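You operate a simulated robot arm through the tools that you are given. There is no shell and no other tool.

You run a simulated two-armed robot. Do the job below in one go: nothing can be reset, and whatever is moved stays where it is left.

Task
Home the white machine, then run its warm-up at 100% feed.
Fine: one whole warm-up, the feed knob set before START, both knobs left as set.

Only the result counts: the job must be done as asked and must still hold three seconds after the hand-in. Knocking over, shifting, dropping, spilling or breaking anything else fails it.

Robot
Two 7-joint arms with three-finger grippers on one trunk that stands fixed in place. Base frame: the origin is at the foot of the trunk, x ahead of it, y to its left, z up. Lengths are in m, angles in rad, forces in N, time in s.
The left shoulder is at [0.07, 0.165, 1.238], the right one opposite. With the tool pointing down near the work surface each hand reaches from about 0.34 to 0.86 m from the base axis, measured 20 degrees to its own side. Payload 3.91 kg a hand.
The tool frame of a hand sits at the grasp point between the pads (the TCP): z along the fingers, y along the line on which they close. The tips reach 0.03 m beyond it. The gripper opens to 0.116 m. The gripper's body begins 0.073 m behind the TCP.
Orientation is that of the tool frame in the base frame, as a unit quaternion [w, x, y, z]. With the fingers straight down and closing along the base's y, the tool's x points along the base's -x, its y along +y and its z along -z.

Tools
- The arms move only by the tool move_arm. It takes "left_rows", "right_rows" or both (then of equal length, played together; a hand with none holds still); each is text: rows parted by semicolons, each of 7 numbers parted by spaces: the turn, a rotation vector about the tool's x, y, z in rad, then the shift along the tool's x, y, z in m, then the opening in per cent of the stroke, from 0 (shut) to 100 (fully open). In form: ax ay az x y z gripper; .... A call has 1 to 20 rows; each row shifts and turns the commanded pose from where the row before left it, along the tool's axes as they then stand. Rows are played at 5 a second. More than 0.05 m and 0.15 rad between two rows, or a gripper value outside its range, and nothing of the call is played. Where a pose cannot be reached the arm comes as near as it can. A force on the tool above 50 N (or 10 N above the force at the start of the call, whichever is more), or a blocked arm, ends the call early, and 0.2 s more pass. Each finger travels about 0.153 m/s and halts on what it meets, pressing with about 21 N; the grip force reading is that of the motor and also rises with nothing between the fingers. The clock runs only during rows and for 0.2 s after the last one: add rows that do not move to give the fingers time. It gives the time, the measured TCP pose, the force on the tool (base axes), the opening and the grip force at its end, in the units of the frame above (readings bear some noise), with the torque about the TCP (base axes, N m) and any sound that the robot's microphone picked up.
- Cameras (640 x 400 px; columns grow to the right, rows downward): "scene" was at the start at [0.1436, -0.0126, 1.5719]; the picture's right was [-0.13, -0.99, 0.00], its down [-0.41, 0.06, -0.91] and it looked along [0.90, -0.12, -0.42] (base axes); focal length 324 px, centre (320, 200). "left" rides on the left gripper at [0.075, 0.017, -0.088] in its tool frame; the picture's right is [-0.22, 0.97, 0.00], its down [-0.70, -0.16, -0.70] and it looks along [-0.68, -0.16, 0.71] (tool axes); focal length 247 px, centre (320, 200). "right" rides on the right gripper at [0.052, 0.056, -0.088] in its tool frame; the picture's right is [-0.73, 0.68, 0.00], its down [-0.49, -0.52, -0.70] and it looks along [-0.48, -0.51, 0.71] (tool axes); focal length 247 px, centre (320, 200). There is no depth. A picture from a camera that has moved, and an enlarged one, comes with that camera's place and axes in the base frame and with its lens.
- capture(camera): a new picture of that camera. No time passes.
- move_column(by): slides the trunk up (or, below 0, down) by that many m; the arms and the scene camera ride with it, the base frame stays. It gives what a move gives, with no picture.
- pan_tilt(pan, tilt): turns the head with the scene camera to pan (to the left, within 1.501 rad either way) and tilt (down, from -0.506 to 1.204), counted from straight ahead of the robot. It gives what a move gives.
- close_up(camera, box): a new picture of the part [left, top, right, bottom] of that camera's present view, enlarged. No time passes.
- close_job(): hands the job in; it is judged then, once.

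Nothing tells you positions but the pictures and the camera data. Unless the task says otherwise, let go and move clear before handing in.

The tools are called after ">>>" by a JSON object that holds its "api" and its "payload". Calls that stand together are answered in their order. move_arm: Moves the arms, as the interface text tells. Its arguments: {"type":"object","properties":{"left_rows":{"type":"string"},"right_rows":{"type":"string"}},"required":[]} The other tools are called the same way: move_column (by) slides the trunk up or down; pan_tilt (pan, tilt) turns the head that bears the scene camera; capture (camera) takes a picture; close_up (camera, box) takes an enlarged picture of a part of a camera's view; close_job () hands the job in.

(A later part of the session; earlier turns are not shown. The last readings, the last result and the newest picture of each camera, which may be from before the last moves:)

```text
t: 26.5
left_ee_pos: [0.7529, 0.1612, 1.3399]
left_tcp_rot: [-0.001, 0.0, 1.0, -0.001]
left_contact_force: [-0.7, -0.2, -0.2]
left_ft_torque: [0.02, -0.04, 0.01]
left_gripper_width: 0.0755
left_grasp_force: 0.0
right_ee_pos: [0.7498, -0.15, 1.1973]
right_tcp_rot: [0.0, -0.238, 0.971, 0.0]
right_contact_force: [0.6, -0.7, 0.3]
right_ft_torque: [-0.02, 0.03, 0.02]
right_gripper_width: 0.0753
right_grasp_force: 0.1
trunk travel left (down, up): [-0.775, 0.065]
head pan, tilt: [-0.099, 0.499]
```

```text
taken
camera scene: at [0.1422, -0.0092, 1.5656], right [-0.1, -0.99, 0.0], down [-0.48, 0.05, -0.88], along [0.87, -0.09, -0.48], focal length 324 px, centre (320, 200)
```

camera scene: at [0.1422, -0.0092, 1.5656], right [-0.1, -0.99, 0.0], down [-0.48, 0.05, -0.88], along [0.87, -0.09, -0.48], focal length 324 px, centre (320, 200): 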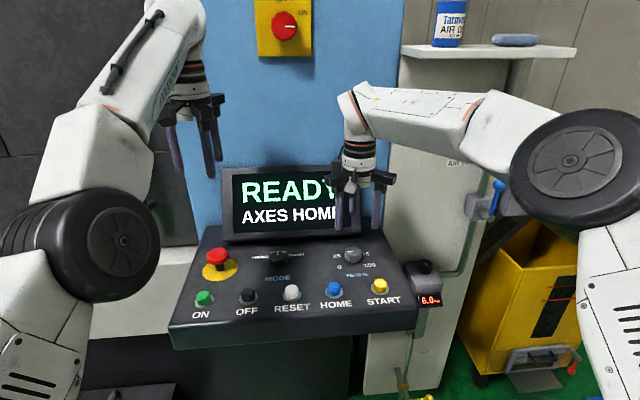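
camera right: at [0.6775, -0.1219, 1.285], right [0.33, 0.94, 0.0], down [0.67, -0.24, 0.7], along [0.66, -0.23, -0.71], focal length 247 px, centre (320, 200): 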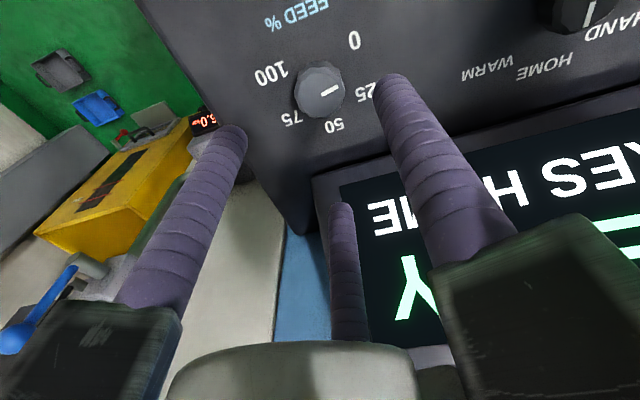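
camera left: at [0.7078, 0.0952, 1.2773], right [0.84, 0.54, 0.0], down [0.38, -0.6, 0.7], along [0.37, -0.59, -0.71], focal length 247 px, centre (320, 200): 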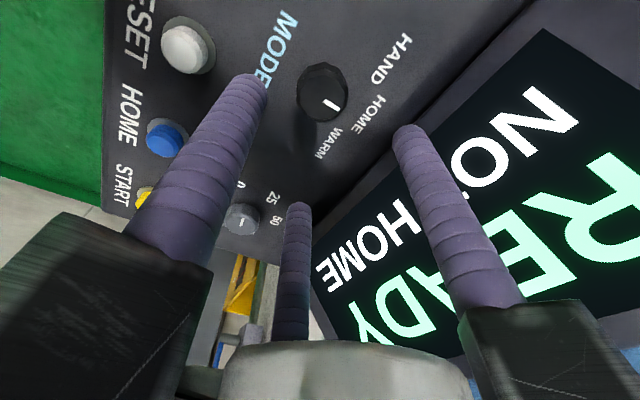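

>>> {"api": "close_up", "payload": {"camera": "right", "box": [230, 20, 390, 140]}}

```text
3.33 times, centred on (310, 80) of right
camera zoom: at [0.6775, -0.1219, 1.285], right [0.33, 0.94, 0.0], down [0.67, -0.24, 0.7], along [0.66, -0.23, -0.71], focal length 823 px, centre (353, 600)
```

zoom: 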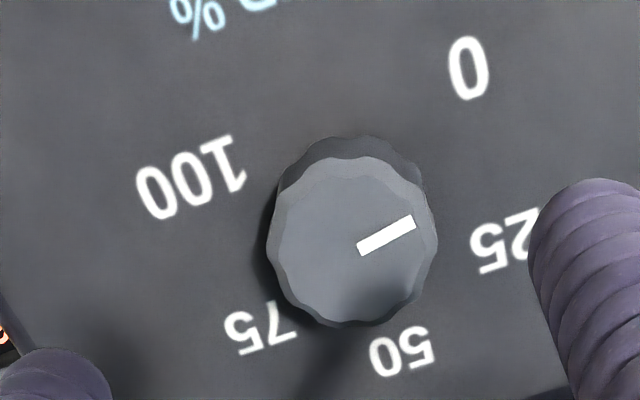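

The feed knob's mark sits near 10% (about 95° left of straight up); 100 is about 120° to the right, so a clockwise turn of some 215° is needed in several grips. I'll wind the right hand counter-clockwise first and drop lower for an alignment check.

>>> {"api": "move_arm", "payload": {"right_rows": "0 0 0 -0.0012 0.0022 0.02 65;0 0 -0.14 0 0 0.02 65;0 0 -0.14 0 0 0.02 65;0 0 -0.14 0 0 0 65;0 0 -0.14 0 0 0 65;0 0 -0.14 0 0 0 65;0 0 -0.14 0 0 0 65;0 0 0 0 0 0 65"}}

>>> {"api": "capture", "payload": {"camera": "right"}}

>>> {"api": "capture", "payload": {"camera": "scene"}}

```text
t: 28.3
left_ee_pos: [0.7522, 0.1608, 1.3412]
left_tcp_rot: [-0.001, 0.0, 1.0, 0.001]
left_contact_force: [-0.8, 0.4, -0.5]
left_ft_torque: [-0.01, 0.04, 0.0]
left_gripper_width: 0.0753
left_grasp_force: 0.1
right_ee_pos: [0.7472, -0.1479, 1.1358]
right_tcp_rot: [0.0, -0.614, 0.789, 0.0]
right_contact_force: [0.4, -0.5, -0.9]
right_ft_torque: [-0.02, -0.01, 0.0]
right_gripper_width: 0.0754
right_grasp_force: 0.1
trunk travel left (down, up): [-0.775, 0.065]
head pan, tilt: [-0.099, 0.499]
```

```text
taken
camera right: at [0.6812, -0.1825, 1.2245], right [-0.48, 0.88, 0.0], down [0.63, 0.34, 0.7], along [0.61, 0.34, -0.71], focal length 247 px, centre (320, 200)
```

right: 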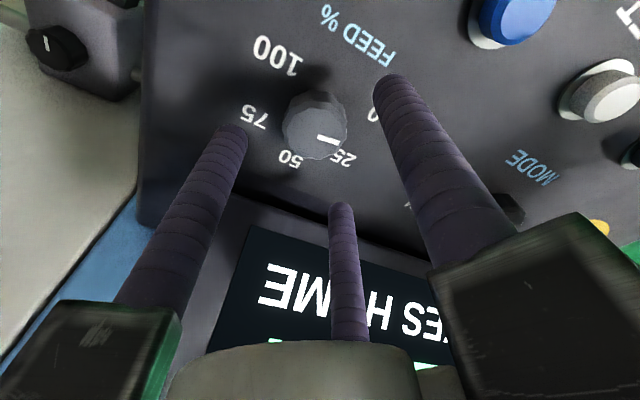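

```text
taken
camera scene: at [0.1426, -0.0094, 1.5655], right [-0.1, -0.99, 0.0], down [-0.48, 0.05, -0.88], along [0.87, -0.09, -0.48], focal length 324 px, centre (320, 200)
```

scene: 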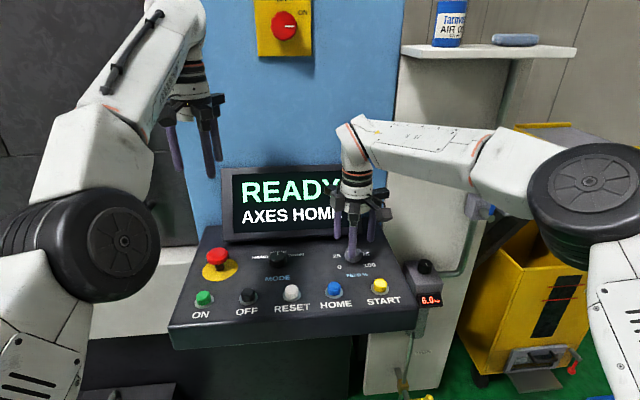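

>>> {"api": "close_up", "payload": {"camera": "right", "box": [230, 70, 390, 190]}}

```text
3.33 times, centred on (310, 130) of right
camera zoom: at [0.6812, -0.1825, 1.2245], right [-0.48, 0.88, 0.0], down [0.63, 0.34, 0.7], along [0.61, 0.34, -0.71], focal length 823 px, centre (353, 433)
```

zoom: 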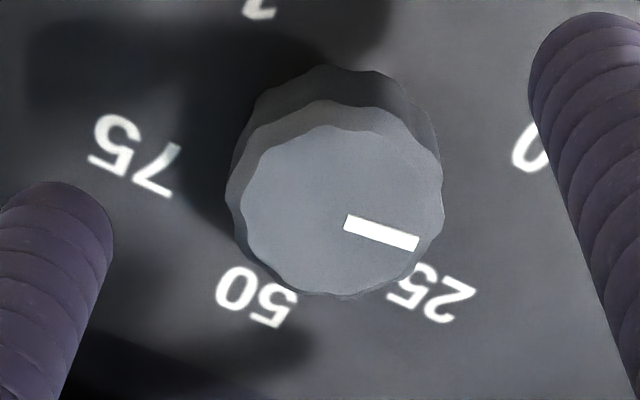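

>>> {"api": "move_arm", "payload": {"right_rows": "0 0 0 0.001 -0.0003 0.013 65;0 0 0 0 0 0.013 65;0 0 0 0 0 0.012 65;0 0 0 0 0 0 65;0 0 0 0 0 0 20;0 0 0 0 0 0 20;0 0 0 0 0 0 20"}}

>>> {"api": "capture", "payload": {"camera": "right"}}

```text
t: 29.9
left_ee_pos: [0.7542, 0.1597, 1.3387]
left_tcp_rot: [-0.001, 0.0, 1.0, 0.001]
left_contact_force: [-0.3, 0.3, -0.4]
left_ft_torque: [0.03, 0.02, 0.0]
left_gripper_width: 0.0755
left_grasp_force: 0.1
right_ee_pos: [0.7506, -0.1501, 1.0983]
right_tcp_rot: [0.0, -0.613, 0.79, 0.0]
right_contact_force: [5.8, -6.6, 1.1]
right_ft_torque: [-0.2, -0.3, 0.0]
right_gripper_width: 0.04
right_grasp_force: 16.5
trunk travel left (down, up): [-0.775, 0.065]
head pan, tilt: [-0.099, 0.499]
```

```text
taken
camera right: at [0.6828, -0.1847, 1.1865], right [-0.48, 0.88, 0.0], down [0.63, 0.34, 0.7], along [0.62, 0.33, -0.71], focal length 247 px, centre (320, 200)
```

right: 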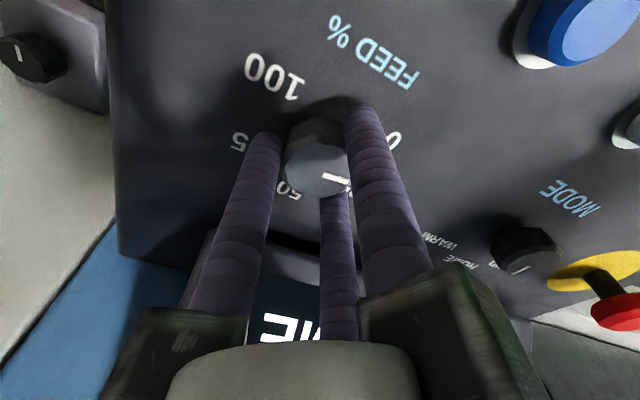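

Gripped at 40 mm, with slight side forces. I'll ease these off and turn clockwise about 96°.

>>> {"api": "move_arm", "payload": {"right_rows": "0 0 0 0.0006 -0.001 0 20;0 0 0.14 0 0 0 20;0 0 0.14 0 0 0 20;0 0 0.14 0 0 0 20;0 0 0.14 0 0 0 20;0 0 0.14 0 0 0 20;0 0 0.14 0 0 0 20;0 0 0.14 0 0 0 20;0 0 0.14 0 0 0 20;0 0 0.14 0 0 0 20;0 0 0.14 0 0 0 20;0 0 0.14 0 0 0 20;0 0 0.14 0 0 0 20;0 0 0 0 0 0 20"}}

>>> {"api": "capture", "payload": {"camera": "right"}}

>>> {"api": "capture", "payload": {"camera": "scene"}}

```text
t: 32.7
left_ee_pos: [0.7521, 0.1568, 1.3406]
left_tcp_rot: [-0.001, 0.001, 1.0, 0.0]
left_contact_force: [0.7, 0.8, 0.0]
left_ft_torque: [0.0, 0.0, 0.0]
left_gripper_width: 0.0752
left_grasp_force: 0.0
right_ee_pos: [0.7695, -0.121, 1.1123]
right_tcp_rot: [-0.029, 0.14, 0.989, 0.038]
right_contact_force: [-0.4, 0.4, 0.2]
right_ft_torque: [-0.07, 0.02, 0.01]
right_gripper_width: 0.0232
right_grasp_force: 0.2
right hand out of reach, approached as far as the arm can: row 10, 12, 13
trunk travel left (down, up): [-0.775, 0.065]
head pan, tilt: [-0.099, 0.499]
stopped in row 14 (right hand): the force on the tool passed its limit at 73 N (the readings are from after the stop); the commanded pose is now the measured one
```

```text
taken
camera right: at [0.7396, -0.0577, 1.2077], right [0.89, 0.45, -0.01], down [0.35, -0.69, 0.63], along [0.28, -0.56, -0.78], focal length 247 px, centre (320, 200)
```

right: 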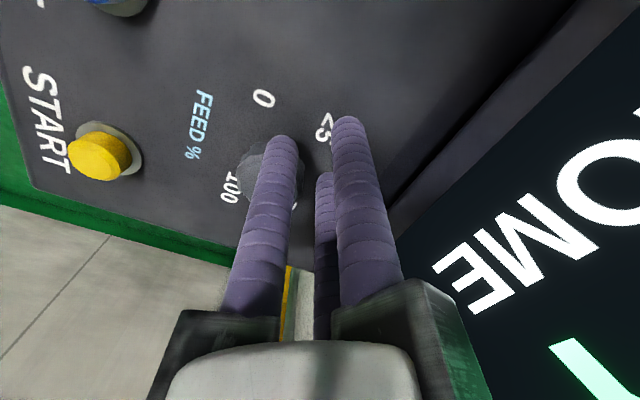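

```text
taken
camera scene: at [0.143, -0.0095, 1.5656], right [-0.1, -0.99, 0.0], down [-0.48, 0.05, -0.88], along [0.87, -0.09, -0.48], focal length 324 px, centre (320, 200)
```

scene: 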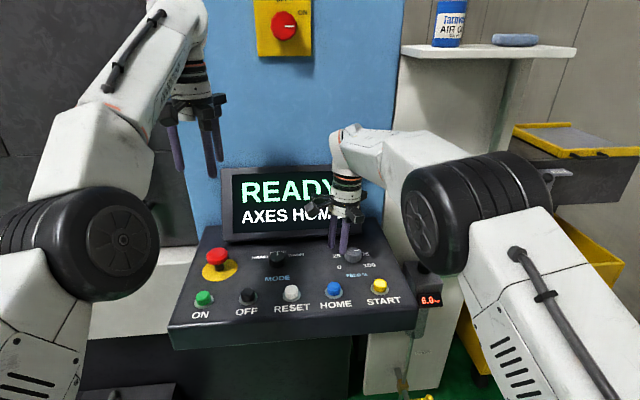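

The arm ran out of reach while turning and the fingers slipped off the knob. I'll check that nothing else was disturbed before moving on.

>>> {"api": "close_up", "payload": {"camera": "scene", "box": [320, 210, 480, 330]}}

>>> {"api": "close_up", "payload": {"camera": "right", "box": [180, 70, 380, 220]}}

```text
3.33 times, centred on (400, 270) of scene
camera zoom: at [0.143, -0.0095, 1.5656], right [-0.1, -0.99, 0.0], down [-0.48, 0.05, -0.88], along [0.87, -0.09, -0.48], focal length 1082 px, centre (53, -33)
```

zoom: 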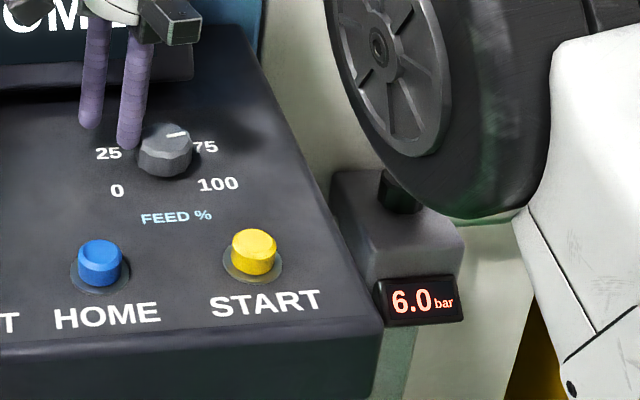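

```text
2.67 times, centred on (280, 145) of right
camera zoom: at [0.7396, -0.0577, 1.2077], right [0.89, 0.45, -0.01], down [0.35, -0.69, 0.63], along [0.28, -0.56, -0.78], focal length 659 px, centre (427, 347)
```

zoom: 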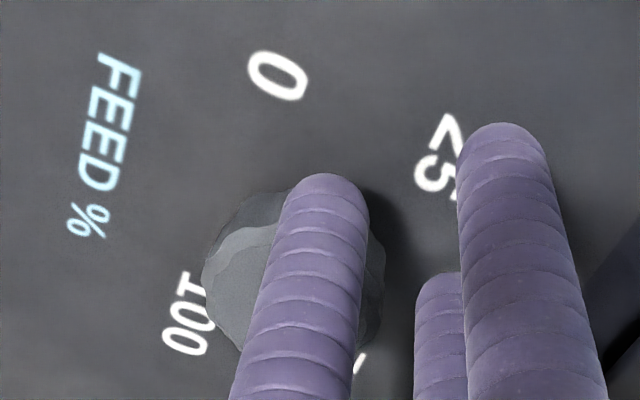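

The display still reads READY, pressure 6.0, and the feed knob now stands past 75. I'll lift the right hand straight off, square it up again, and wind its yaw back so the elbow swings away from the regulator.

>>> {"api": "move_arm", "payload": {"right_rows": "0 0 0 0 0 -0.02 20;0 0 0 0 0 -0.02 20;0 0 0 0 0 -0.02 20;0 0 0 0 0 0 20"}}

>>> {"api": "capture", "payload": {"camera": "scene"}}

```text
t: 33.7
left_ee_pos: [0.7534, 0.1571, 1.3399]
left_tcp_rot: [-0.001, 0.001, 1.0, 0.001]
left_contact_force: [0.4, 0.1, 0.0]
left_ft_torque: [0.0, 0.01, -0.01]
left_gripper_width: 0.0752
left_grasp_force: 0.1
right_ee_pos: [0.771, -0.1247, 1.1716]
right_tcp_rot: [-0.029, 0.14, 0.989, 0.038]
right_contact_force: [-0.8, -0.2, 0.2]
right_ft_torque: [0.0, 0.01, 0.0]
right_gripper_width: 0.0233
right_grasp_force: 0.0
trunk travel left (down, up): [-0.775, 0.065]
head pan, tilt: [-0.099, 0.499]
```

```text
taken
camera scene: at [0.143, -0.0096, 1.5655], right [-0.1, -0.99, 0.0], down [-0.48, 0.05, -0.88], along [0.87, -0.09, -0.48], focal length 324 px, centre (320, 200)
```

scene: 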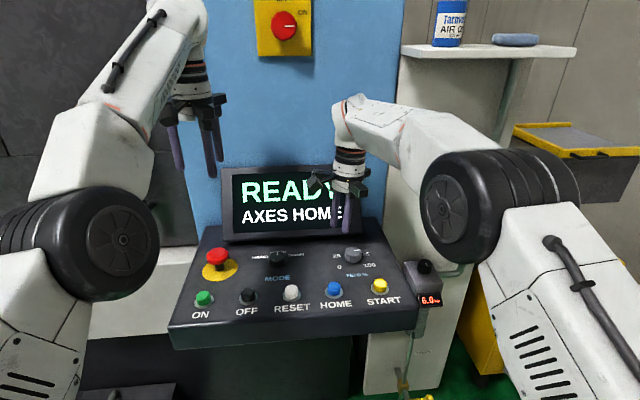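

>>> {"api": "move_arm", "payload": {"right_rows": "0.0667 -0.0682 0 0 0 0 65;0 0 -0.133 0 0 0 65;0 0 -0.133 0 0 0 65;0 0 -0.133 0 0 0 65;0 0 -0.133 0 0 0 65;0 0 -0.133 0 0 0 65;0 0 -0.133 0 0 0 65;0 0 -0.133 0 0 0 65;0 0 -0.133 0 0 0 65;0 0 -0.133 0 0 0 65;0 0 0 0.0324 0.003 0 65;0 0 0 0 0 0 65"}}

>>> {"api": "capture", "payload": {"camera": "scene"}}

>>> {"api": "capture", "payload": {"camera": "right"}}

```text
t: 36.3
left_ee_pos: [0.7522, 0.1583, 1.3397]
left_tcp_rot: [-0.001, 0.002, 1.0, 0.0]
left_contact_force: [0.4, 0.9, 0.1]
left_ft_torque: [-0.03, 0.0, 0.04]
left_gripper_width: 0.0752
left_grasp_force: 0.0
right_ee_pos: [0.7489, -0.1509, 1.1726]
right_tcp_rot: [0.0, -0.442, 0.897, -0.002]
right_contact_force: [-0.8, -0.6, 0.0]
right_ft_torque: [-0.02, 0.02, 0.02]
right_gripper_width: 0.0752
right_grasp_force: 0.1
trunk travel left (down, up): [-0.775, 0.065]
head pan, tilt: [-0.099, 0.499]
```

```text
taken
camera scene: at [0.1431, -0.0085, 1.5655], right [-0.1, -0.99, 0.0], down [-0.48, 0.05, -0.88], along [0.87, -0.09, -0.48], focal length 324 px, centre (320, 200)
```

scene: 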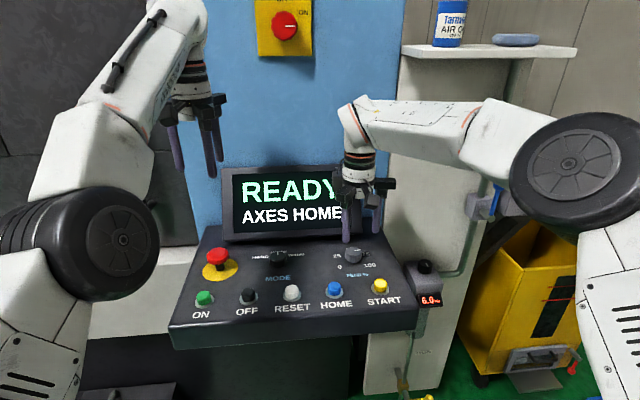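

```text
taken
camera right: at [0.6738, -0.1554, 1.2606], right [-0.09, 1.0, 0.0], down [0.71, 0.07, 0.7], along [0.7, 0.06, -0.71], focal length 247 px, centre (320, 200)
```

right: 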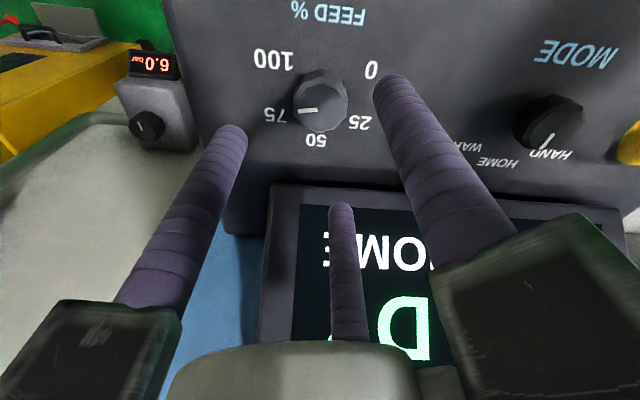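

>>> {"api": "close_up", "payload": {"camera": "right", "box": [230, 40, 390, 160]}}

>>> {"api": "close_up", "payload": {"camera": "right", "box": [480, 70, 640, 190]}}

```text
3.33 times, centred on (310, 100) of right
camera zoom: at [0.6738, -0.1554, 1.2606], right [-0.09, 1.0, 0.0], down [0.71, 0.07, 0.7], along [0.7, 0.06, -0.71], focal length 823 px, centre (353, 533)
```

zoom: 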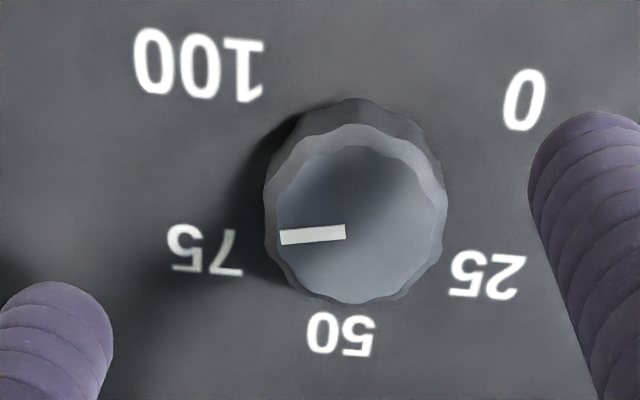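

```text
3.33 times, centred on (560, 130) of right
camera zoom: at [0.6738, -0.1554, 1.2606], right [-0.09, 1.0, 0.0], down [0.71, 0.07, 0.7], along [0.7, 0.06, -0.71], focal length 823 px, centre (-480, 433)
```

zoom: 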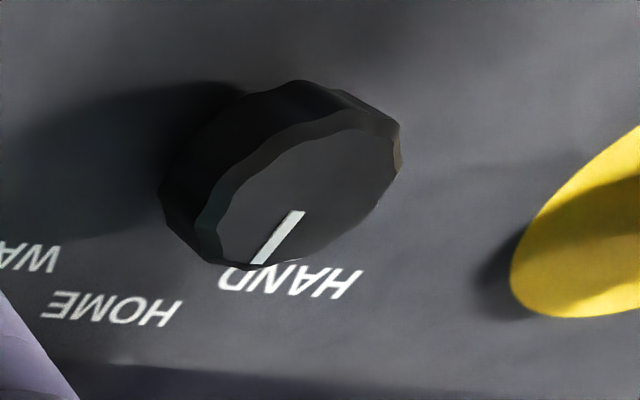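

The feed mark sits at about -78° and the scale runs at 60° per 25%, so 100 lies at -120°; 42° more is needed. I'll wind back a little, lower onto the knob and grip.

>>> {"api": "move_arm", "payload": {"right_rows": "0 0 0 -0.0012 0.0006 0 65;0 0 -0.13 0 0 0.02 65;0 0 -0.13 0 0 0.02 65;0 0 -0.13 0 0 0.02 65;0 0 0 0 0 0.0146 65;0 0 0 0 0 0 65;0 0 0 0 0 0 20;0 0 0 0 0 0 20;0 0 0 0 0 0 20;0 0 0 0 0 0 20"}}

>>> {"api": "capture", "payload": {"camera": "right"}}

```text
t: 38.5
left_ee_pos: [0.7513, 0.1564, 1.3409]
left_tcp_rot: [-0.001, 0.001, 1.0, 0.001]
left_contact_force: [0.1, 0.3, -0.1]
left_ft_torque: [0.03, 0.03, 0.0]
left_gripper_width: 0.0752
left_grasp_force: 0.0
right_ee_pos: [0.7493, -0.15, 1.0992]
right_tcp_rot: [-0.002, -0.607, 0.795, 0.0]
right_contact_force: [-10.7, -5.4, -5.0]
right_ft_torque: [-0.31, 0.35, -0.01]
right_gripper_width: 0.0396
right_grasp_force: 44.8
trunk travel left (down, up): [-0.775, 0.065]
head pan, tilt: [-0.099, 0.499]
```

```text
taken
camera right: at [0.683, -0.1836, 1.1868], right [-0.46, 0.89, 0.0], down [0.63, 0.33, 0.7], along [0.62, 0.32, -0.72], focal length 247 px, centre (320, 200)
```

right: 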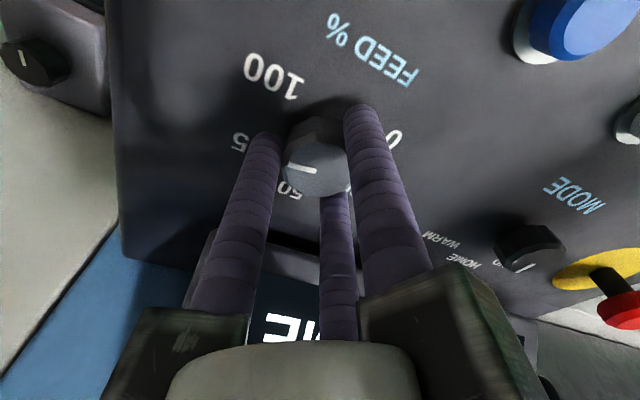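

>>> {"api": "move_arm", "payload": {"right_rows": "0 0 0 0.0012 0.0012 0 20;0 0 0.1222 0 0 0 20;0 0 0.1222 0 0 0 20;0 0 0.1222 0 0 0 20;0 0 0.1222 0 0 0 20;0 0 0.1222 0 0 0 20;0 0 0.1222 0 0 0 20;0 0 0 0 0 0 20;0 0 0 0 0 0 20"}}

>>> {"api": "capture", "payload": {"camera": "right"}}

>>> {"api": "close_up", "payload": {"camera": "scene", "box": [200, 150, 440, 310]}}

```text
t: 40.5
left_ee_pos: [0.7536, 0.1562, 1.3389]
left_tcp_rot: [-0.002, 0.002, 1.0, 0.001]
left_contact_force: [-0.5, -0.1, -0.5]
left_ft_torque: [0.01, 0.0, 0.01]
left_gripper_width: 0.0752
left_grasp_force: 0.1
right_ee_pos: [0.7499, -0.1502, 1.0978]
right_tcp_rot: [0.001, -0.281, 0.96, 0.0]
right_contact_force: [13.2, -6.9, 10.8]
right_ft_torque: [-0.01, -0.82, 0.5]
right_gripper_width: 0.0391
right_grasp_force: 45.1
trunk travel left (down, up): [-0.775, 0.065]
head pan, tilt: [-0.099, 0.499]
```

```text
taken
camera right: at [0.676, -0.1292, 1.1864], right [0.25, 0.97, 0.0], down [0.69, -0.18, 0.7], along [0.68, -0.17, -0.71], focal length 247 px, centre (320, 200)
```

right: 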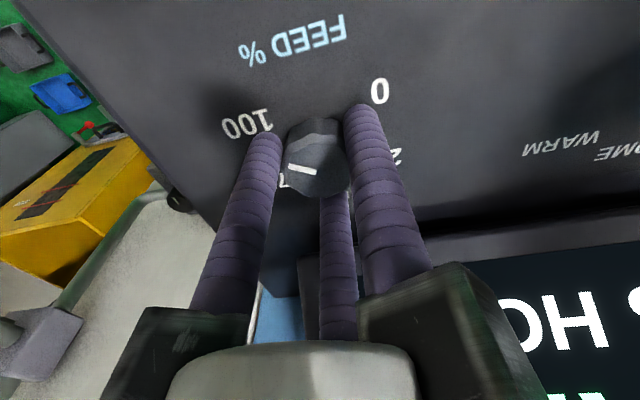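

```text
2.50 times, centred on (320, 230) of scene
camera zoom: at [0.1435, -0.0106, 1.5655], right [-0.1, -0.99, 0.0], down [-0.48, 0.05, -0.88], along [0.87, -0.09, -0.48], focal length 811 px, centre (320, 125)
```

zoom: 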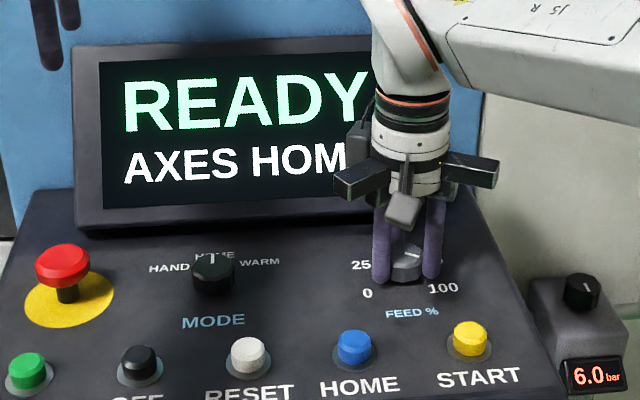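

Some resisting torque remains, perhaps an end stop. I'll release, lift, and measure the mark.

>>> {"api": "move_arm", "payload": {"right_rows": "0 0 0 0 0 0 65;0 0 0 0 0 0 65;0 0 0 0 0 -0.025 65;0 0 0 0 0 -0.025 65;0 0 0 0 0 -0.025 65;0 0 0 0 0 0 65"}}

>>> {"api": "capture", "payload": {"camera": "right"}}

>>> {"api": "close_up", "payload": {"camera": "right", "box": [230, 40, 390, 160]}}

>>> {"api": "close_up", "payload": {"camera": "scene", "box": [240, 230, 400, 310]}}

```text
t: 41.9
left_ee_pos: [0.7532, 0.1569, 1.3398]
left_tcp_rot: [-0.001, 0.002, 1.0, 0.0]
left_contact_force: [0.2, 0.1, 0.5]
left_ft_torque: [-0.02, 0.02, -0.01]
left_gripper_width: 0.0754
left_grasp_force: 0.1
right_ee_pos: [0.7476, -0.1477, 1.1728]
right_tcp_rot: [-0.001, -0.282, 0.959, 0.0]
right_contact_force: [0.2, -0.1, -0.3]
right_ft_torque: [0.02, 0.0, 0.0]
right_gripper_width: 0.0754
right_grasp_force: 0.1
trunk travel left (down, up): [-0.775, 0.065]
head pan, tilt: [-0.099, 0.499]
```

```text
taken
camera right: at [0.6742, -0.127, 1.2612], right [0.25, 0.97, 0.0], down [0.69, -0.18, 0.7], along [0.68, -0.17, -0.71], focal length 247 px, centre (320, 200)
```

right: 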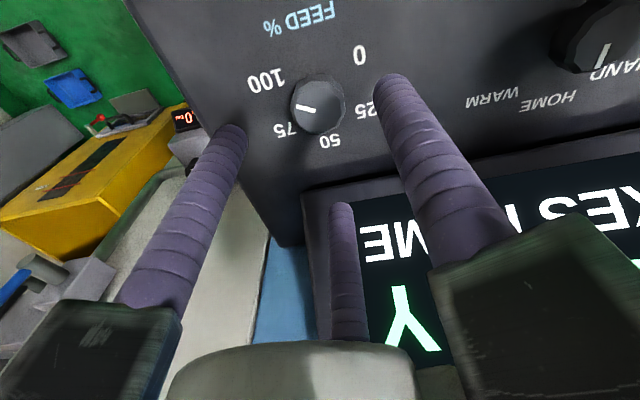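

```text
3.33 times, centred on (310, 100) of right
camera zoom: at [0.6742, -0.127, 1.2612], right [0.25, 0.97, 0.0], down [0.69, -0.18, 0.7], along [0.68, -0.17, -0.71], focal length 823 px, centre (353, 533)
```

zoom: 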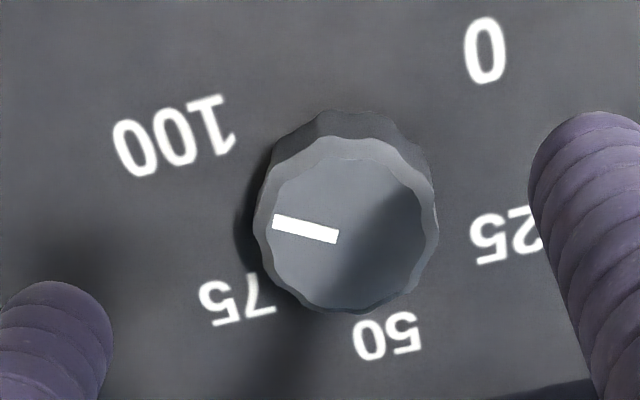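

```text
4.00 times, centred on (320, 270) of scene
camera zoom: at [0.143, -0.0094, 1.5655], right [-0.1, -0.99, 0.0], down [-0.48, 0.05, -0.88], along [0.87, -0.09, -0.48], focal length 1298 px, centre (320, -80)
```

zoom: 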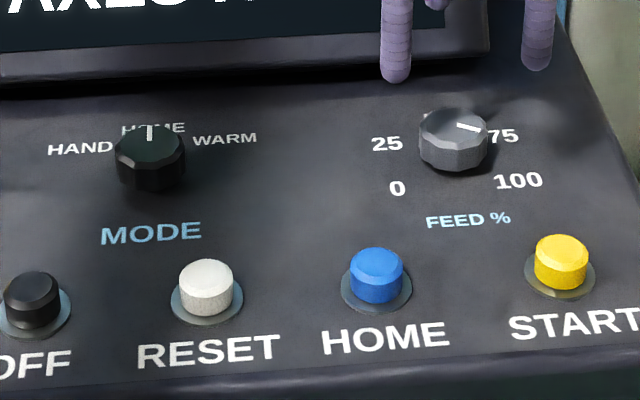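

The feed mark now sits at about -116°, just short of 100. I'll take another grip and turn a little further, watching for an end stop.

>>> {"api": "move_arm", "payload": {"right_rows": "0 0 0 -0.0012 -0.0016 0 65;0 0 -0.12 0 0 0.02 65;0 0 -0.12 0 0 0.02 65;0 0 -0.12 0 0 0.02 65;0 0 0 0 0 0.0146 65;0 0 0 0 0 0 65;0 0 0 0 0 0 20;0 0 0 0 0 0 20;0 0 0 0 0 0 20;0 0 0 0 0 0 20"}}

>>> {"api": "close_up", "payload": {"camera": "right", "box": [200, 60, 440, 240]}}

```text
t: 44.1
left_ee_pos: [0.753, 0.1568, 1.3395]
left_tcp_rot: [-0.002, 0.002, 1.0, 0.0]
left_contact_force: [-0.6, 1.2, 0.8]
left_ft_torque: [-0.03, 0.02, 0.05]
left_gripper_width: 0.0753
left_grasp_force: 0.1
right_ee_pos: [0.7509, -0.1508, 1.0979]
right_tcp_rot: [0.0, -0.45, 0.893, 0.001]
right_contact_force: [0.9, -3.2, -0.1]
right_ft_torque: [-0.59, -0.49, 0.0]
right_gripper_width: 0.0395
right_grasp_force: 45.0
trunk travel left (down, up): [-0.775, 0.065]
head pan, tilt: [-0.099, 0.499]
```

```text
2.22 times, centred on (320, 150) of right
camera zoom: at [0.6745, -0.1565, 1.1863], right [-0.11, 0.99, 0.0], down [0.71, 0.08, 0.7], along [0.7, 0.08, -0.71], focal length 549 px, centre (320, 311)
```

zoom: 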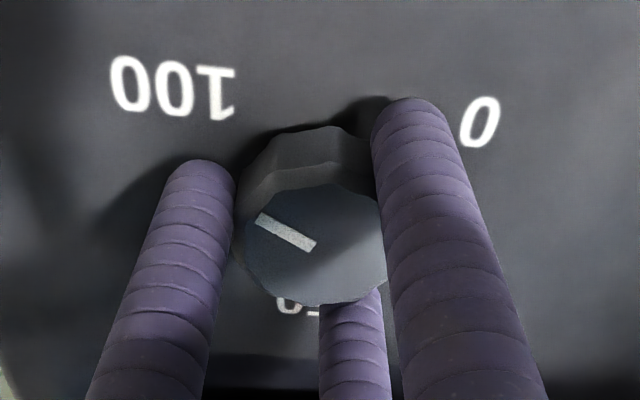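

>>> {"api": "move_arm", "payload": {"right_rows": "0 0 0.05 0 0 0 20;0 0 0 0 0 0 20"}}

>>> {"api": "move_arm", "payload": {"right_rows": "0 0 0.05 0 0 0 20;0 0 0 0 0 0 20"}}

>>> {"api": "close_up", "payload": {"camera": "right", "box": [200, 60, 440, 240]}}

```text
t: 44.7
left_ee_pos: [0.7518, 0.1549, 1.3396]
left_tcp_rot: [-0.001, 0.002, 1.0, 0.001]
left_contact_force: [-0.2, 0.5, 0.2]
left_ft_torque: [0.01, 0.02, -0.02]
left_gripper_width: 0.0754
left_grasp_force: 0.0
right_ee_pos: [0.7498, -0.151, 1.0988]
right_tcp_rot: [0.0, -0.427, 0.904, 0.0]
right_contact_force: [-1.2, -4.8, 1.1]
right_ft_torque: [0.12, 0.11, 0.77]
right_gripper_width: 0.0397
right_grasp_force: 45.3
trunk travel left (down, up): [-0.775, 0.065]
head pan, tilt: [-0.099, 0.499]
```

```text
t: 45.3
left_ee_pos: [0.7513, 0.1564, 1.3414]
left_tcp_rot: [-0.001, 0.002, 1.0, 0.001]
left_contact_force: [-0.5, 0.1, -0.1]
left_ft_torque: [-0.05, -0.01, -0.02]
left_gripper_width: 0.0753
left_grasp_force: 0.1
right_ee_pos: [0.7493, -0.15, 1.0974]
right_tcp_rot: [0.0, -0.404, 0.915, 0.0]
right_contact_force: [-0.4, -7.9, 3.7]
right_ft_torque: [-0.17, 0.02, 0.87]
right_gripper_width: 0.0394
right_grasp_force: 44.7
trunk travel left (down, up): [-0.775, 0.065]
head pan, tilt: [-0.099, 0.499]
```

```text
2.22 times, centred on (320, 150) of right
camera zoom: at [0.6738, -0.1491, 1.1862], right [-0.01, 1.0, 0.0], down [0.71, 0.01, 0.7], along [0.7, 0.01, -0.71], focal length 549 px, centre (320, 311)
```

zoom: 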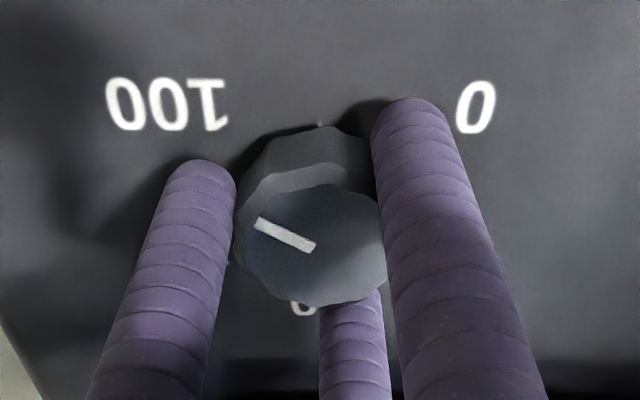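

The knob did not move while the hand turned (torque rose, fingers slipped), so it is at its 100% end stop. I'll open, lift, verify the mark, and step the right hand aside.

>>> {"api": "move_arm", "payload": {"right_rows": "0 0 0 0 0 0 65;0 0 0 0 0 0 65;0 0 0 0 0 -0.025 65;0 0 0 0 0 -0.025 65;0 0 0 0 0 -0.025 65;0 0 0 0 0 0 65"}}

>>> {"api": "close_up", "payload": {"camera": "right", "box": [230, 40, 390, 160]}}

>>> {"api": "move_arm", "payload": {"right_rows": "0 0 0 0 0 -0.03 65;0 0 0 0.0445 -0.007 -0.015 65;0 0 0 0.0445 -0.007 -0.015 65;0 0 0 0.0445 -0.007 -0.015 65;0 0 0 0.0445 -0.007 -0.015 65;0 0 0 0 0 0 0;0 0 0 0 0 0 0"}}

>>> {"api": "capture", "payload": {"camera": "scene"}}

>>> {"api": "capture", "payload": {"camera": "left"}}

```text
t: 46.7
left_ee_pos: [0.752, 0.1569, 1.3393]
left_tcp_rot: [0.0, 0.001, 1.0, 0.0]
left_contact_force: [-0.1, 0.4, 0.9]
left_ft_torque: [-0.01, -0.02, 0.0]
left_gripper_width: 0.0752
left_grasp_force: 0.1
right_ee_pos: [0.7509, -0.1507, 1.1727]
right_tcp_rot: [0.001, -0.404, 0.915, 0.0]
right_contact_force: [0.3, 0.4, 0.0]
right_ft_torque: [-0.02, 0.02, 0.03]
right_gripper_width: 0.0753
right_grasp_force: 0.1
trunk travel left (down, up): [-0.775, 0.065]
head pan, tilt: [-0.099, 0.499]
```

```text
3.33 times, centred on (310, 100) of right
camera zoom: at [0.675, -0.1491, 1.2618], right [-0.01, 1.0, 0.0], down [0.71, 0.01, 0.7], along [0.7, 0.01, -0.71], focal length 823 px, centre (353, 533)
```

zoom: 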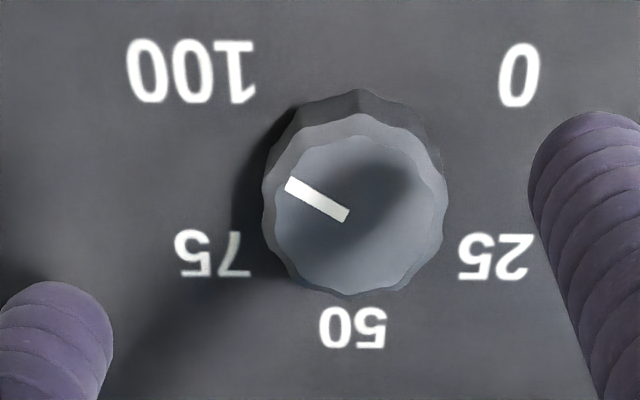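

```text
t: 48.3
left_ee_pos: [0.7531, 0.1578, 1.3395]
left_tcp_rot: [-0.001, 0.002, 1.0, 0.001]
left_contact_force: [-0.1, -0.2, 0.1]
left_ft_torque: [0.0, 0.0, 0.0]
left_gripper_width: 0.0755
left_grasp_force: 0.1
right_ee_pos: [0.6509, -0.3005, 1.2636]
right_tcp_rot: [-0.001, -0.405, 0.914, 0.0]
right_contact_force: [0.3, 0.2, -0.5]
right_ft_torque: [0.03, -0.02, -0.03]
right_gripper_width: 0.0091
right_grasp_force: 21.3
trunk travel left (down, up): [-0.775, 0.065]
head pan, tilt: [-0.099, 0.499]
```

```text
taken
camera scene: at [0.1432, -0.0088, 1.5654], right [-0.1, -1.0, 0.0], down [-0.48, 0.05, -0.88], along [0.87, -0.09, -0.48], focal length 324 px, centre (320, 200)
```

scene: 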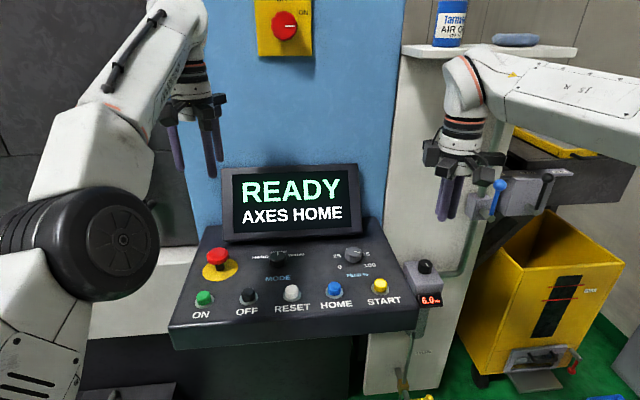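

```text
taken
camera left: at [0.6784, 0.1769, 1.4278], right [0.23, 0.97, 0.0], down [0.7, -0.16, 0.7], along [0.68, -0.16, -0.72], focal length 247 px, centre (320, 200)
```

left: 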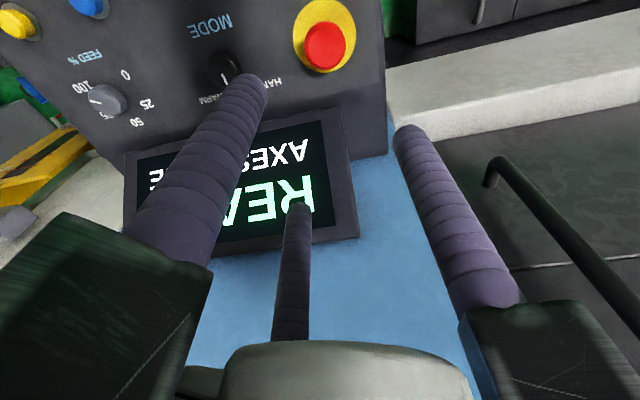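

The feed mark is on 100 at the stop, and READY / AXES HOME shows. Now the left hand goes back over the mode knob to turn it to WARM.

>>> {"api": "move_arm", "payload": {"left_rows": "0 0 0 0 -0.032 0 65;0 0 0 0 -0.032 0 65;0 0 0 0 -0.032 0 65;0 0 0 0.003 -0.031 0 65;0 0 0 0 0 0.035 65;0 0 0 0 0 0.035 65;0 0 0 0 0 0.035 65;0 0 0 0 0 0.035 65;0 0 0 0 0 0 65"}}

>>> {"api": "capture", "payload": {"camera": "left"}}

>>> {"api": "capture", "payload": {"camera": "scene"}}

```text
t: 50.3
left_ee_pos: [0.7852, 0.0617, 1.1983]
left_tcp_rot: [-0.002, 0.002, 1.0, 0.001]
left_contact_force: [0.8, -0.1, 0.7]
left_ft_torque: [0.0, -0.01, 0.01]
left_gripper_width: 0.0754
left_grasp_force: 0.1
left hand out of reach, approached as far as the arm can: row 1, 2, 3, 4, 5, 6, 7, 8
right_ee_pos: [0.6502, -0.3004, 1.263]
right_tcp_rot: [0.001, -0.404, 0.915, 0.0]
right_contact_force: [-0.4, -0.2, 0.1]
right_ft_torque: [0.03, 0.0, 0.0]
right_gripper_width: 0.0092
right_grasp_force: 21.3
trunk travel left (down, up): [-0.775, 0.065]
head pan, tilt: [-0.099, 0.499]
```

```text
taken
camera left: at [0.7105, 0.0809, 1.2876], right [0.23, 0.97, 0.0], down [0.7, -0.16, 0.7], along [0.68, -0.16, -0.72], focal length 247 px, centre (320, 200)
```

left: 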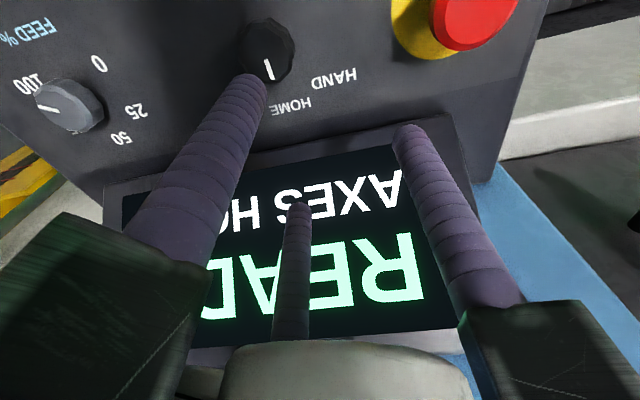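

```text
taken
camera scene: at [0.1419, -0.0094, 1.5656], right [-0.1, -0.99, 0.0], down [-0.48, 0.05, -0.88], along [0.87, -0.09, -0.48], focal length 324 px, centre (320, 200)
```

scene: 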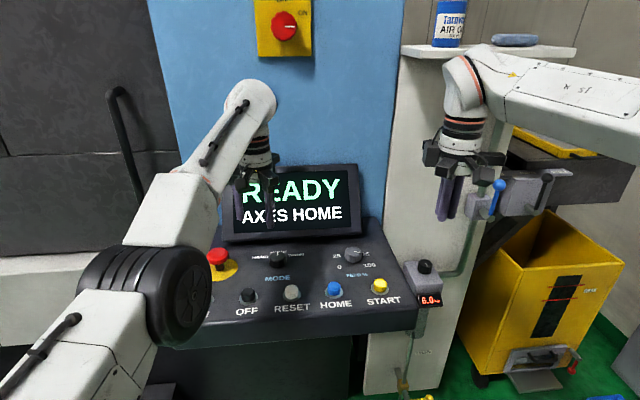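

The left elbow has dropped low, so before going further I'll lift and yaw clockwise so it swings up and out, as happened (mirrored) on the right arm.

>>> {"api": "move_arm", "payload": {"left_rows": "0 0 0 0.01 0 -0.03 65;0 0 0 0.01 0 -0.03 65;0 0 0.12 0 0 0 65;0 0 0.12 0 0 0 65;0 0 0.12 0 0 0 65;0 0 0.12 0 0 0 65;0 0 0 0 0 0 65"}}

>>> {"api": "capture", "payload": {"camera": "scene"}}

```text
t: 51.9
left_ee_pos: [0.7667, 0.0629, 1.2611]
left_tcp_rot: [-0.002, 0.24, 0.971, 0.001]
left_contact_force: [-0.5, -0.1, 0.9]
left_ft_torque: [-0.02, -0.01, 0.0]
left_gripper_width: 0.0752
left_grasp_force: 0.1
right_ee_pos: [0.6511, -0.3013, 1.2608]
right_tcp_rot: [0.0, -0.404, 0.915, 0.0]
right_contact_force: [0.6, 0.4, 0.7]
right_ft_torque: [-0.02, -0.02, 0.0]
right_gripper_width: 0.0093
right_grasp_force: 21.5
trunk travel left (down, up): [-0.775, 0.065]
head pan, tilt: [-0.099, 0.499]
```

```text
taken
camera scene: at [0.1427, -0.0095, 1.5655], right [-0.1, -0.99, 0.0], down [-0.48, 0.05, -0.88], along [0.87, -0.09, -0.48], focal length 324 px, centre (320, 200)
```

scene: 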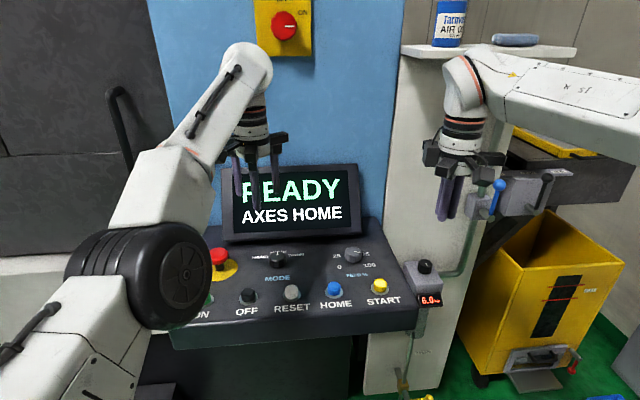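

>>> {"api": "move_arm", "payload": {"left_rows": "0 0 0.12 0 0 0 65;0 0 0.12 0 0 0 65;0 0 0.12 0 0 0 65;0 0 0.12 0 0 0 65;0 0 0 0 0 0 65"}}

>>> {"api": "capture", "payload": {"camera": "scene"}}

>>> {"api": "capture", "payload": {"camera": "left"}}

```text
t: 53.1
left_ee_pos: [0.7673, 0.0625, 1.2604]
left_tcp_rot: [-0.002, 0.464, 0.886, 0.0]
left_contact_force: [-0.6, -0.3, -0.3]
left_ft_torque: [0.02, -0.01, 0.0]
left_gripper_width: 0.0755
left_grasp_force: 0.1
right_ee_pos: [0.6502, -0.3006, 1.2622]
right_tcp_rot: [-0.001, -0.404, 0.915, 0.0]
right_contact_force: [1.0, -0.3, -0.5]
right_ft_torque: [0.0, -0.03, -0.02]
right_gripper_width: 0.0096
right_grasp_force: 20.8
trunk travel left (down, up): [-0.775, 0.065]
head pan, tilt: [-0.099, 0.499]
```

```text
taken
camera scene: at [0.1427, -0.0095, 1.5655], right [-0.1, -0.99, 0.0], down [-0.48, 0.05, -0.88], along [0.87, -0.09, -0.48], focal length 324 px, centre (320, 200)
```

scene: 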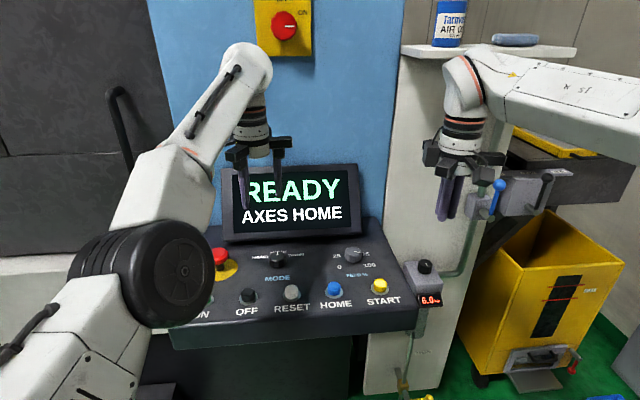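

```text
taken
camera left: at [0.7388, 0.1351, 1.3485], right [0.93, 0.37, 0.0], down [0.27, -0.67, 0.7], along [0.26, -0.65, -0.72], focal length 247 px, centre (320, 200)
```

left: 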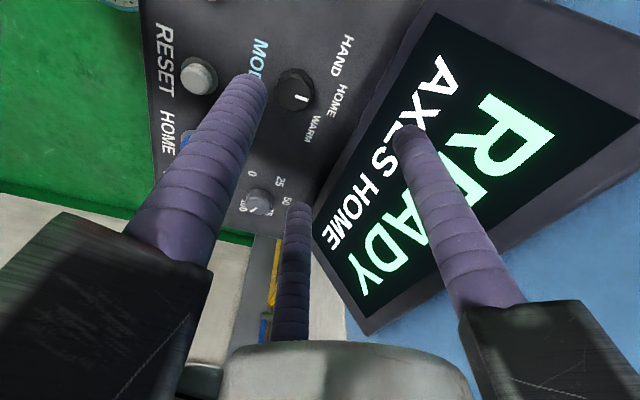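

>>> {"api": "move_arm", "payload": {"left_rows": "0 0 0 -0.0053 -0.011 0.03 65;0 0 0 -0.0053 -0.011 0.03 65;0 0 0 -0.0054 -0.011 0.03 65;0 0 0 0 0 0 65"}}

>>> {"api": "capture", "payload": {"camera": "scene"}}

>>> {"api": "capture", "payload": {"camera": "left"}}

```text
t: 54.1
left_ee_pos: [0.7793, 0.021, 1.1802]
left_tcp_rot: [-0.003, 0.464, 0.886, 0.0]
left_contact_force: [-0.3, -0.4, -0.1]
left_ft_torque: [0.01, -0.03, 0.0]
left_gripper_width: 0.0756
left_grasp_force: 0.1
left hand out of reach, approached as far as the arm can: row 1, 2, 3
right_ee_pos: [0.6507, -0.301, 1.2634]
right_tcp_rot: [-0.001, -0.405, 0.914, 0.0]
right_contact_force: [-0.7, -0.2, 0.1]
right_ft_torque: [0.02, -0.01, -0.01]
right_gripper_width: 0.0094
right_grasp_force: 20.6
trunk travel left (down, up): [-0.775, 0.065]
head pan, tilt: [-0.099, 0.499]
```

```text
taken
camera scene: at [0.1426, -0.0093, 1.5655], right [-0.1, -0.99, 0.0], down [-0.48, 0.05, -0.88], along [0.87, -0.09, -0.48], focal length 324 px, centre (320, 200)
```

scene: 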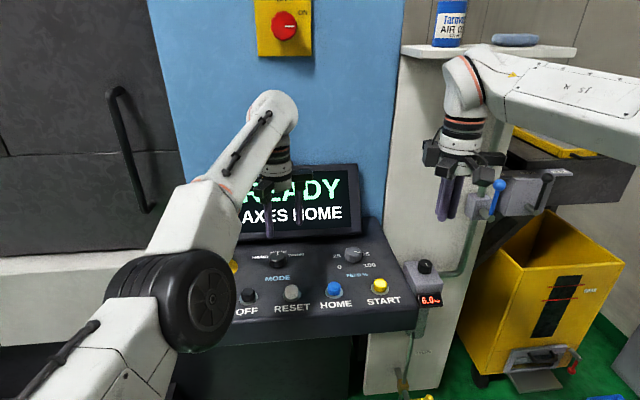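

```text
taken
camera left: at [0.7507, 0.0939, 1.2678], right [0.93, 0.37, 0.0], down [0.27, -0.66, 0.7], along [0.26, -0.65, -0.72], focal length 247 px, centre (320, 200)
```

left: 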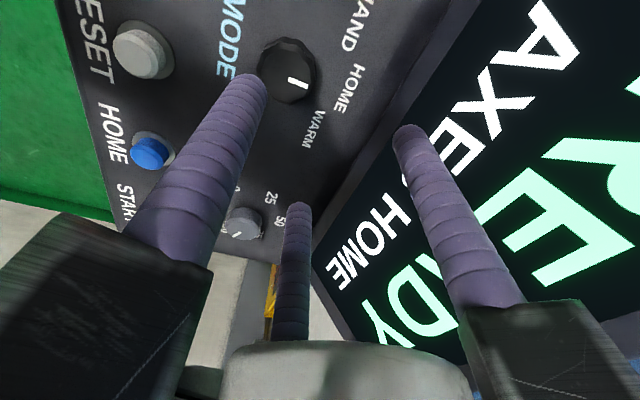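

The left arm is stuck against a joint limit in this posture, so I'll back it up and out to its own side, and use the right hand for the mode knob instead.

>>> {"api": "move_arm", "payload": {"left_rows": "0 0 0 0 0 -0.04 65;0 0 0 0.0288 0.02 -0.03 65;0 0 0 0.0288 0.02 -0.03 65;0 0 0 0.0288 0.02 -0.03 65;0 0 0 0.0288 0.02 -0.02 65;0 0 0 0.0288 0.02 0 65;0 0 0 0.0288 0.02 0 65;0 0 0 0.0288 0.02 0 65;0 0 0 0 0 0 65"}}

>>> {"api": "capture", "payload": {"camera": "scene"}}

```text
t: 56.1
left_ee_pos: [0.767, 0.2884, 1.3141]
left_tcp_rot: [-0.002, 0.464, 0.886, 0.001]
left_contact_force: [-0.4, 0.3, -0.4]
left_ft_torque: [0.04, 0.0, 0.01]
left_gripper_width: 0.0755
left_grasp_force: 0.1
left hand out of reach, approached as far as the arm can: row 1, 3, 4, 5
right_ee_pos: [0.6509, -0.3013, 1.2614]
right_tcp_rot: [0.001, -0.405, 0.914, 0.0]
right_contact_force: [-0.1, 0.3, 0.2]
right_ft_torque: [0.04, -0.02, 0.01]
right_gripper_width: 0.0092
right_grasp_force: 20.5
trunk travel left (down, up): [-0.775, 0.065]
head pan, tilt: [-0.099, 0.499]
```

```text
taken
camera scene: at [0.1426, -0.0105, 1.5655], right [-0.1, -0.99, 0.0], down [-0.48, 0.05, -0.88], along [0.87, -0.09, -0.48], focal length 324 px, centre (320, 200)
```

scene: 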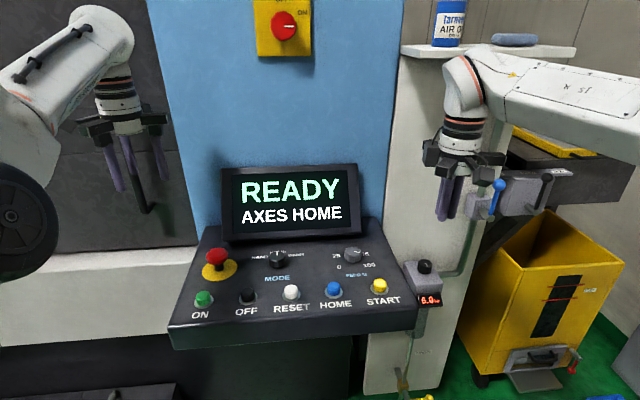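

The left hand is clear. I'll draw it back slightly from the door handle, and bring the right hand over the mode knob.

>>> {"api": "move_arm", "payload": {"left_rows": "0 0 0 0.019 -0.0274 0 65;0 0 0 0.019 -0.0274 0 65;0 0 0 0.019 -0.0274 0 65;0 0 0 0 0 0 65"}}

>>> {"api": "move_arm", "payload": {"right_rows": "0 0 0 -0.0388 0.0189 0 65;0 0 0 -0.0388 0.0189 0 65;0 0 0 -0.0388 0.0189 0 65;0 0 0 -0.0388 0.0189 0 65;0 0 0 -0.0388 0.0189 0 65;0 0 0 -0.0388 0.0189 0 65;0 0 0 -0.0388 0.0189 0 65;0 0 0 -0.0384 0.0187 0 65;0 0 0 0 0 0.045 65;0 0 0 0 0 0.045 65;0 0 0 0 0 0 65"}}

>>> {"api": "capture", "payload": {"camera": "scene"}}

>>> {"api": "capture", "payload": {"camera": "right"}}

```text
t: 57.1
left_ee_pos: [0.6662, 0.2894, 1.3151]
left_tcp_rot: [-0.001, 0.464, 0.886, 0.001]
left_contact_force: [0.3, 0.0, 0.7]
left_ft_torque: [0.02, 0.03, -0.02]
left_gripper_width: 0.0752
left_grasp_force: 0.1
right_ee_pos: [0.6502, -0.3004, 1.2625]
right_tcp_rot: [-0.001, -0.404, 0.915, 0.0]
right_contact_force: [-0.1, -0.2, -0.1]
right_ft_torque: [-0.01, 0.02, -0.03]
right_gripper_width: 0.0094
right_grasp_force: 21.3
trunk travel left (down, up): [-0.775, 0.065]
head pan, tilt: [-0.099, 0.499]
```

```text
t: 59.5
left_ee_pos: [0.6653, 0.2916, 1.3144]
left_tcp_rot: [-0.001, 0.464, 0.886, 0.0]
left_contact_force: [-0.1, 0.2, 0.2]
left_ft_torque: [-0.02, -0.01, 0.0]
left_gripper_width: 0.0756
left_grasp_force: 0.1
right_ee_pos: [0.7604, 0.0326, 1.1801]
right_tcp_rot: [-0.001, -0.404, 0.915, -0.001]
right_contact_force: [0.4, -0.1, 0.2]
right_ft_torque: [-0.04, 0.02, 0.04]
right_gripper_width: 0.0754
right_grasp_force: 0.0
right hand out of reach, approached as far as the arm can: row 8, 9, 10
trunk travel left (down, up): [-0.775, 0.065]
head pan, tilt: [-0.099, 0.499]
```

```text
taken
camera scene: at [0.1426, -0.0068, 1.5655], right [-0.1, -1.0, 0.0], down [-0.48, 0.05, -0.88], along [0.87, -0.09, -0.48], focal length 324 px, centre (320, 200)
```

scene: 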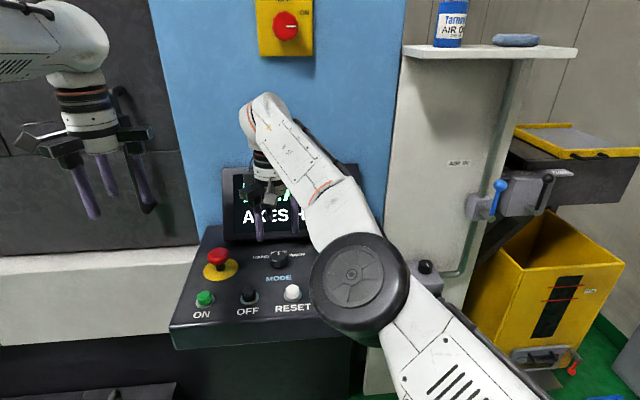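

```text
taken
camera right: at [0.6851, 0.0339, 1.2671], right [-0.01, 1.0, 0.0], down [0.72, 0.01, 0.7], along [0.7, 0.01, -0.72], focal length 247 px, centre (320, 200)
```

right: 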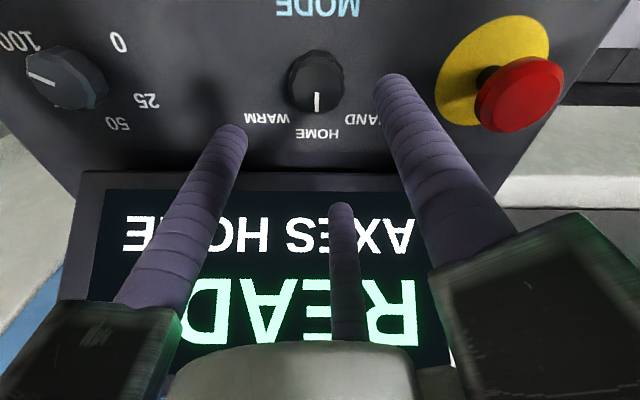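

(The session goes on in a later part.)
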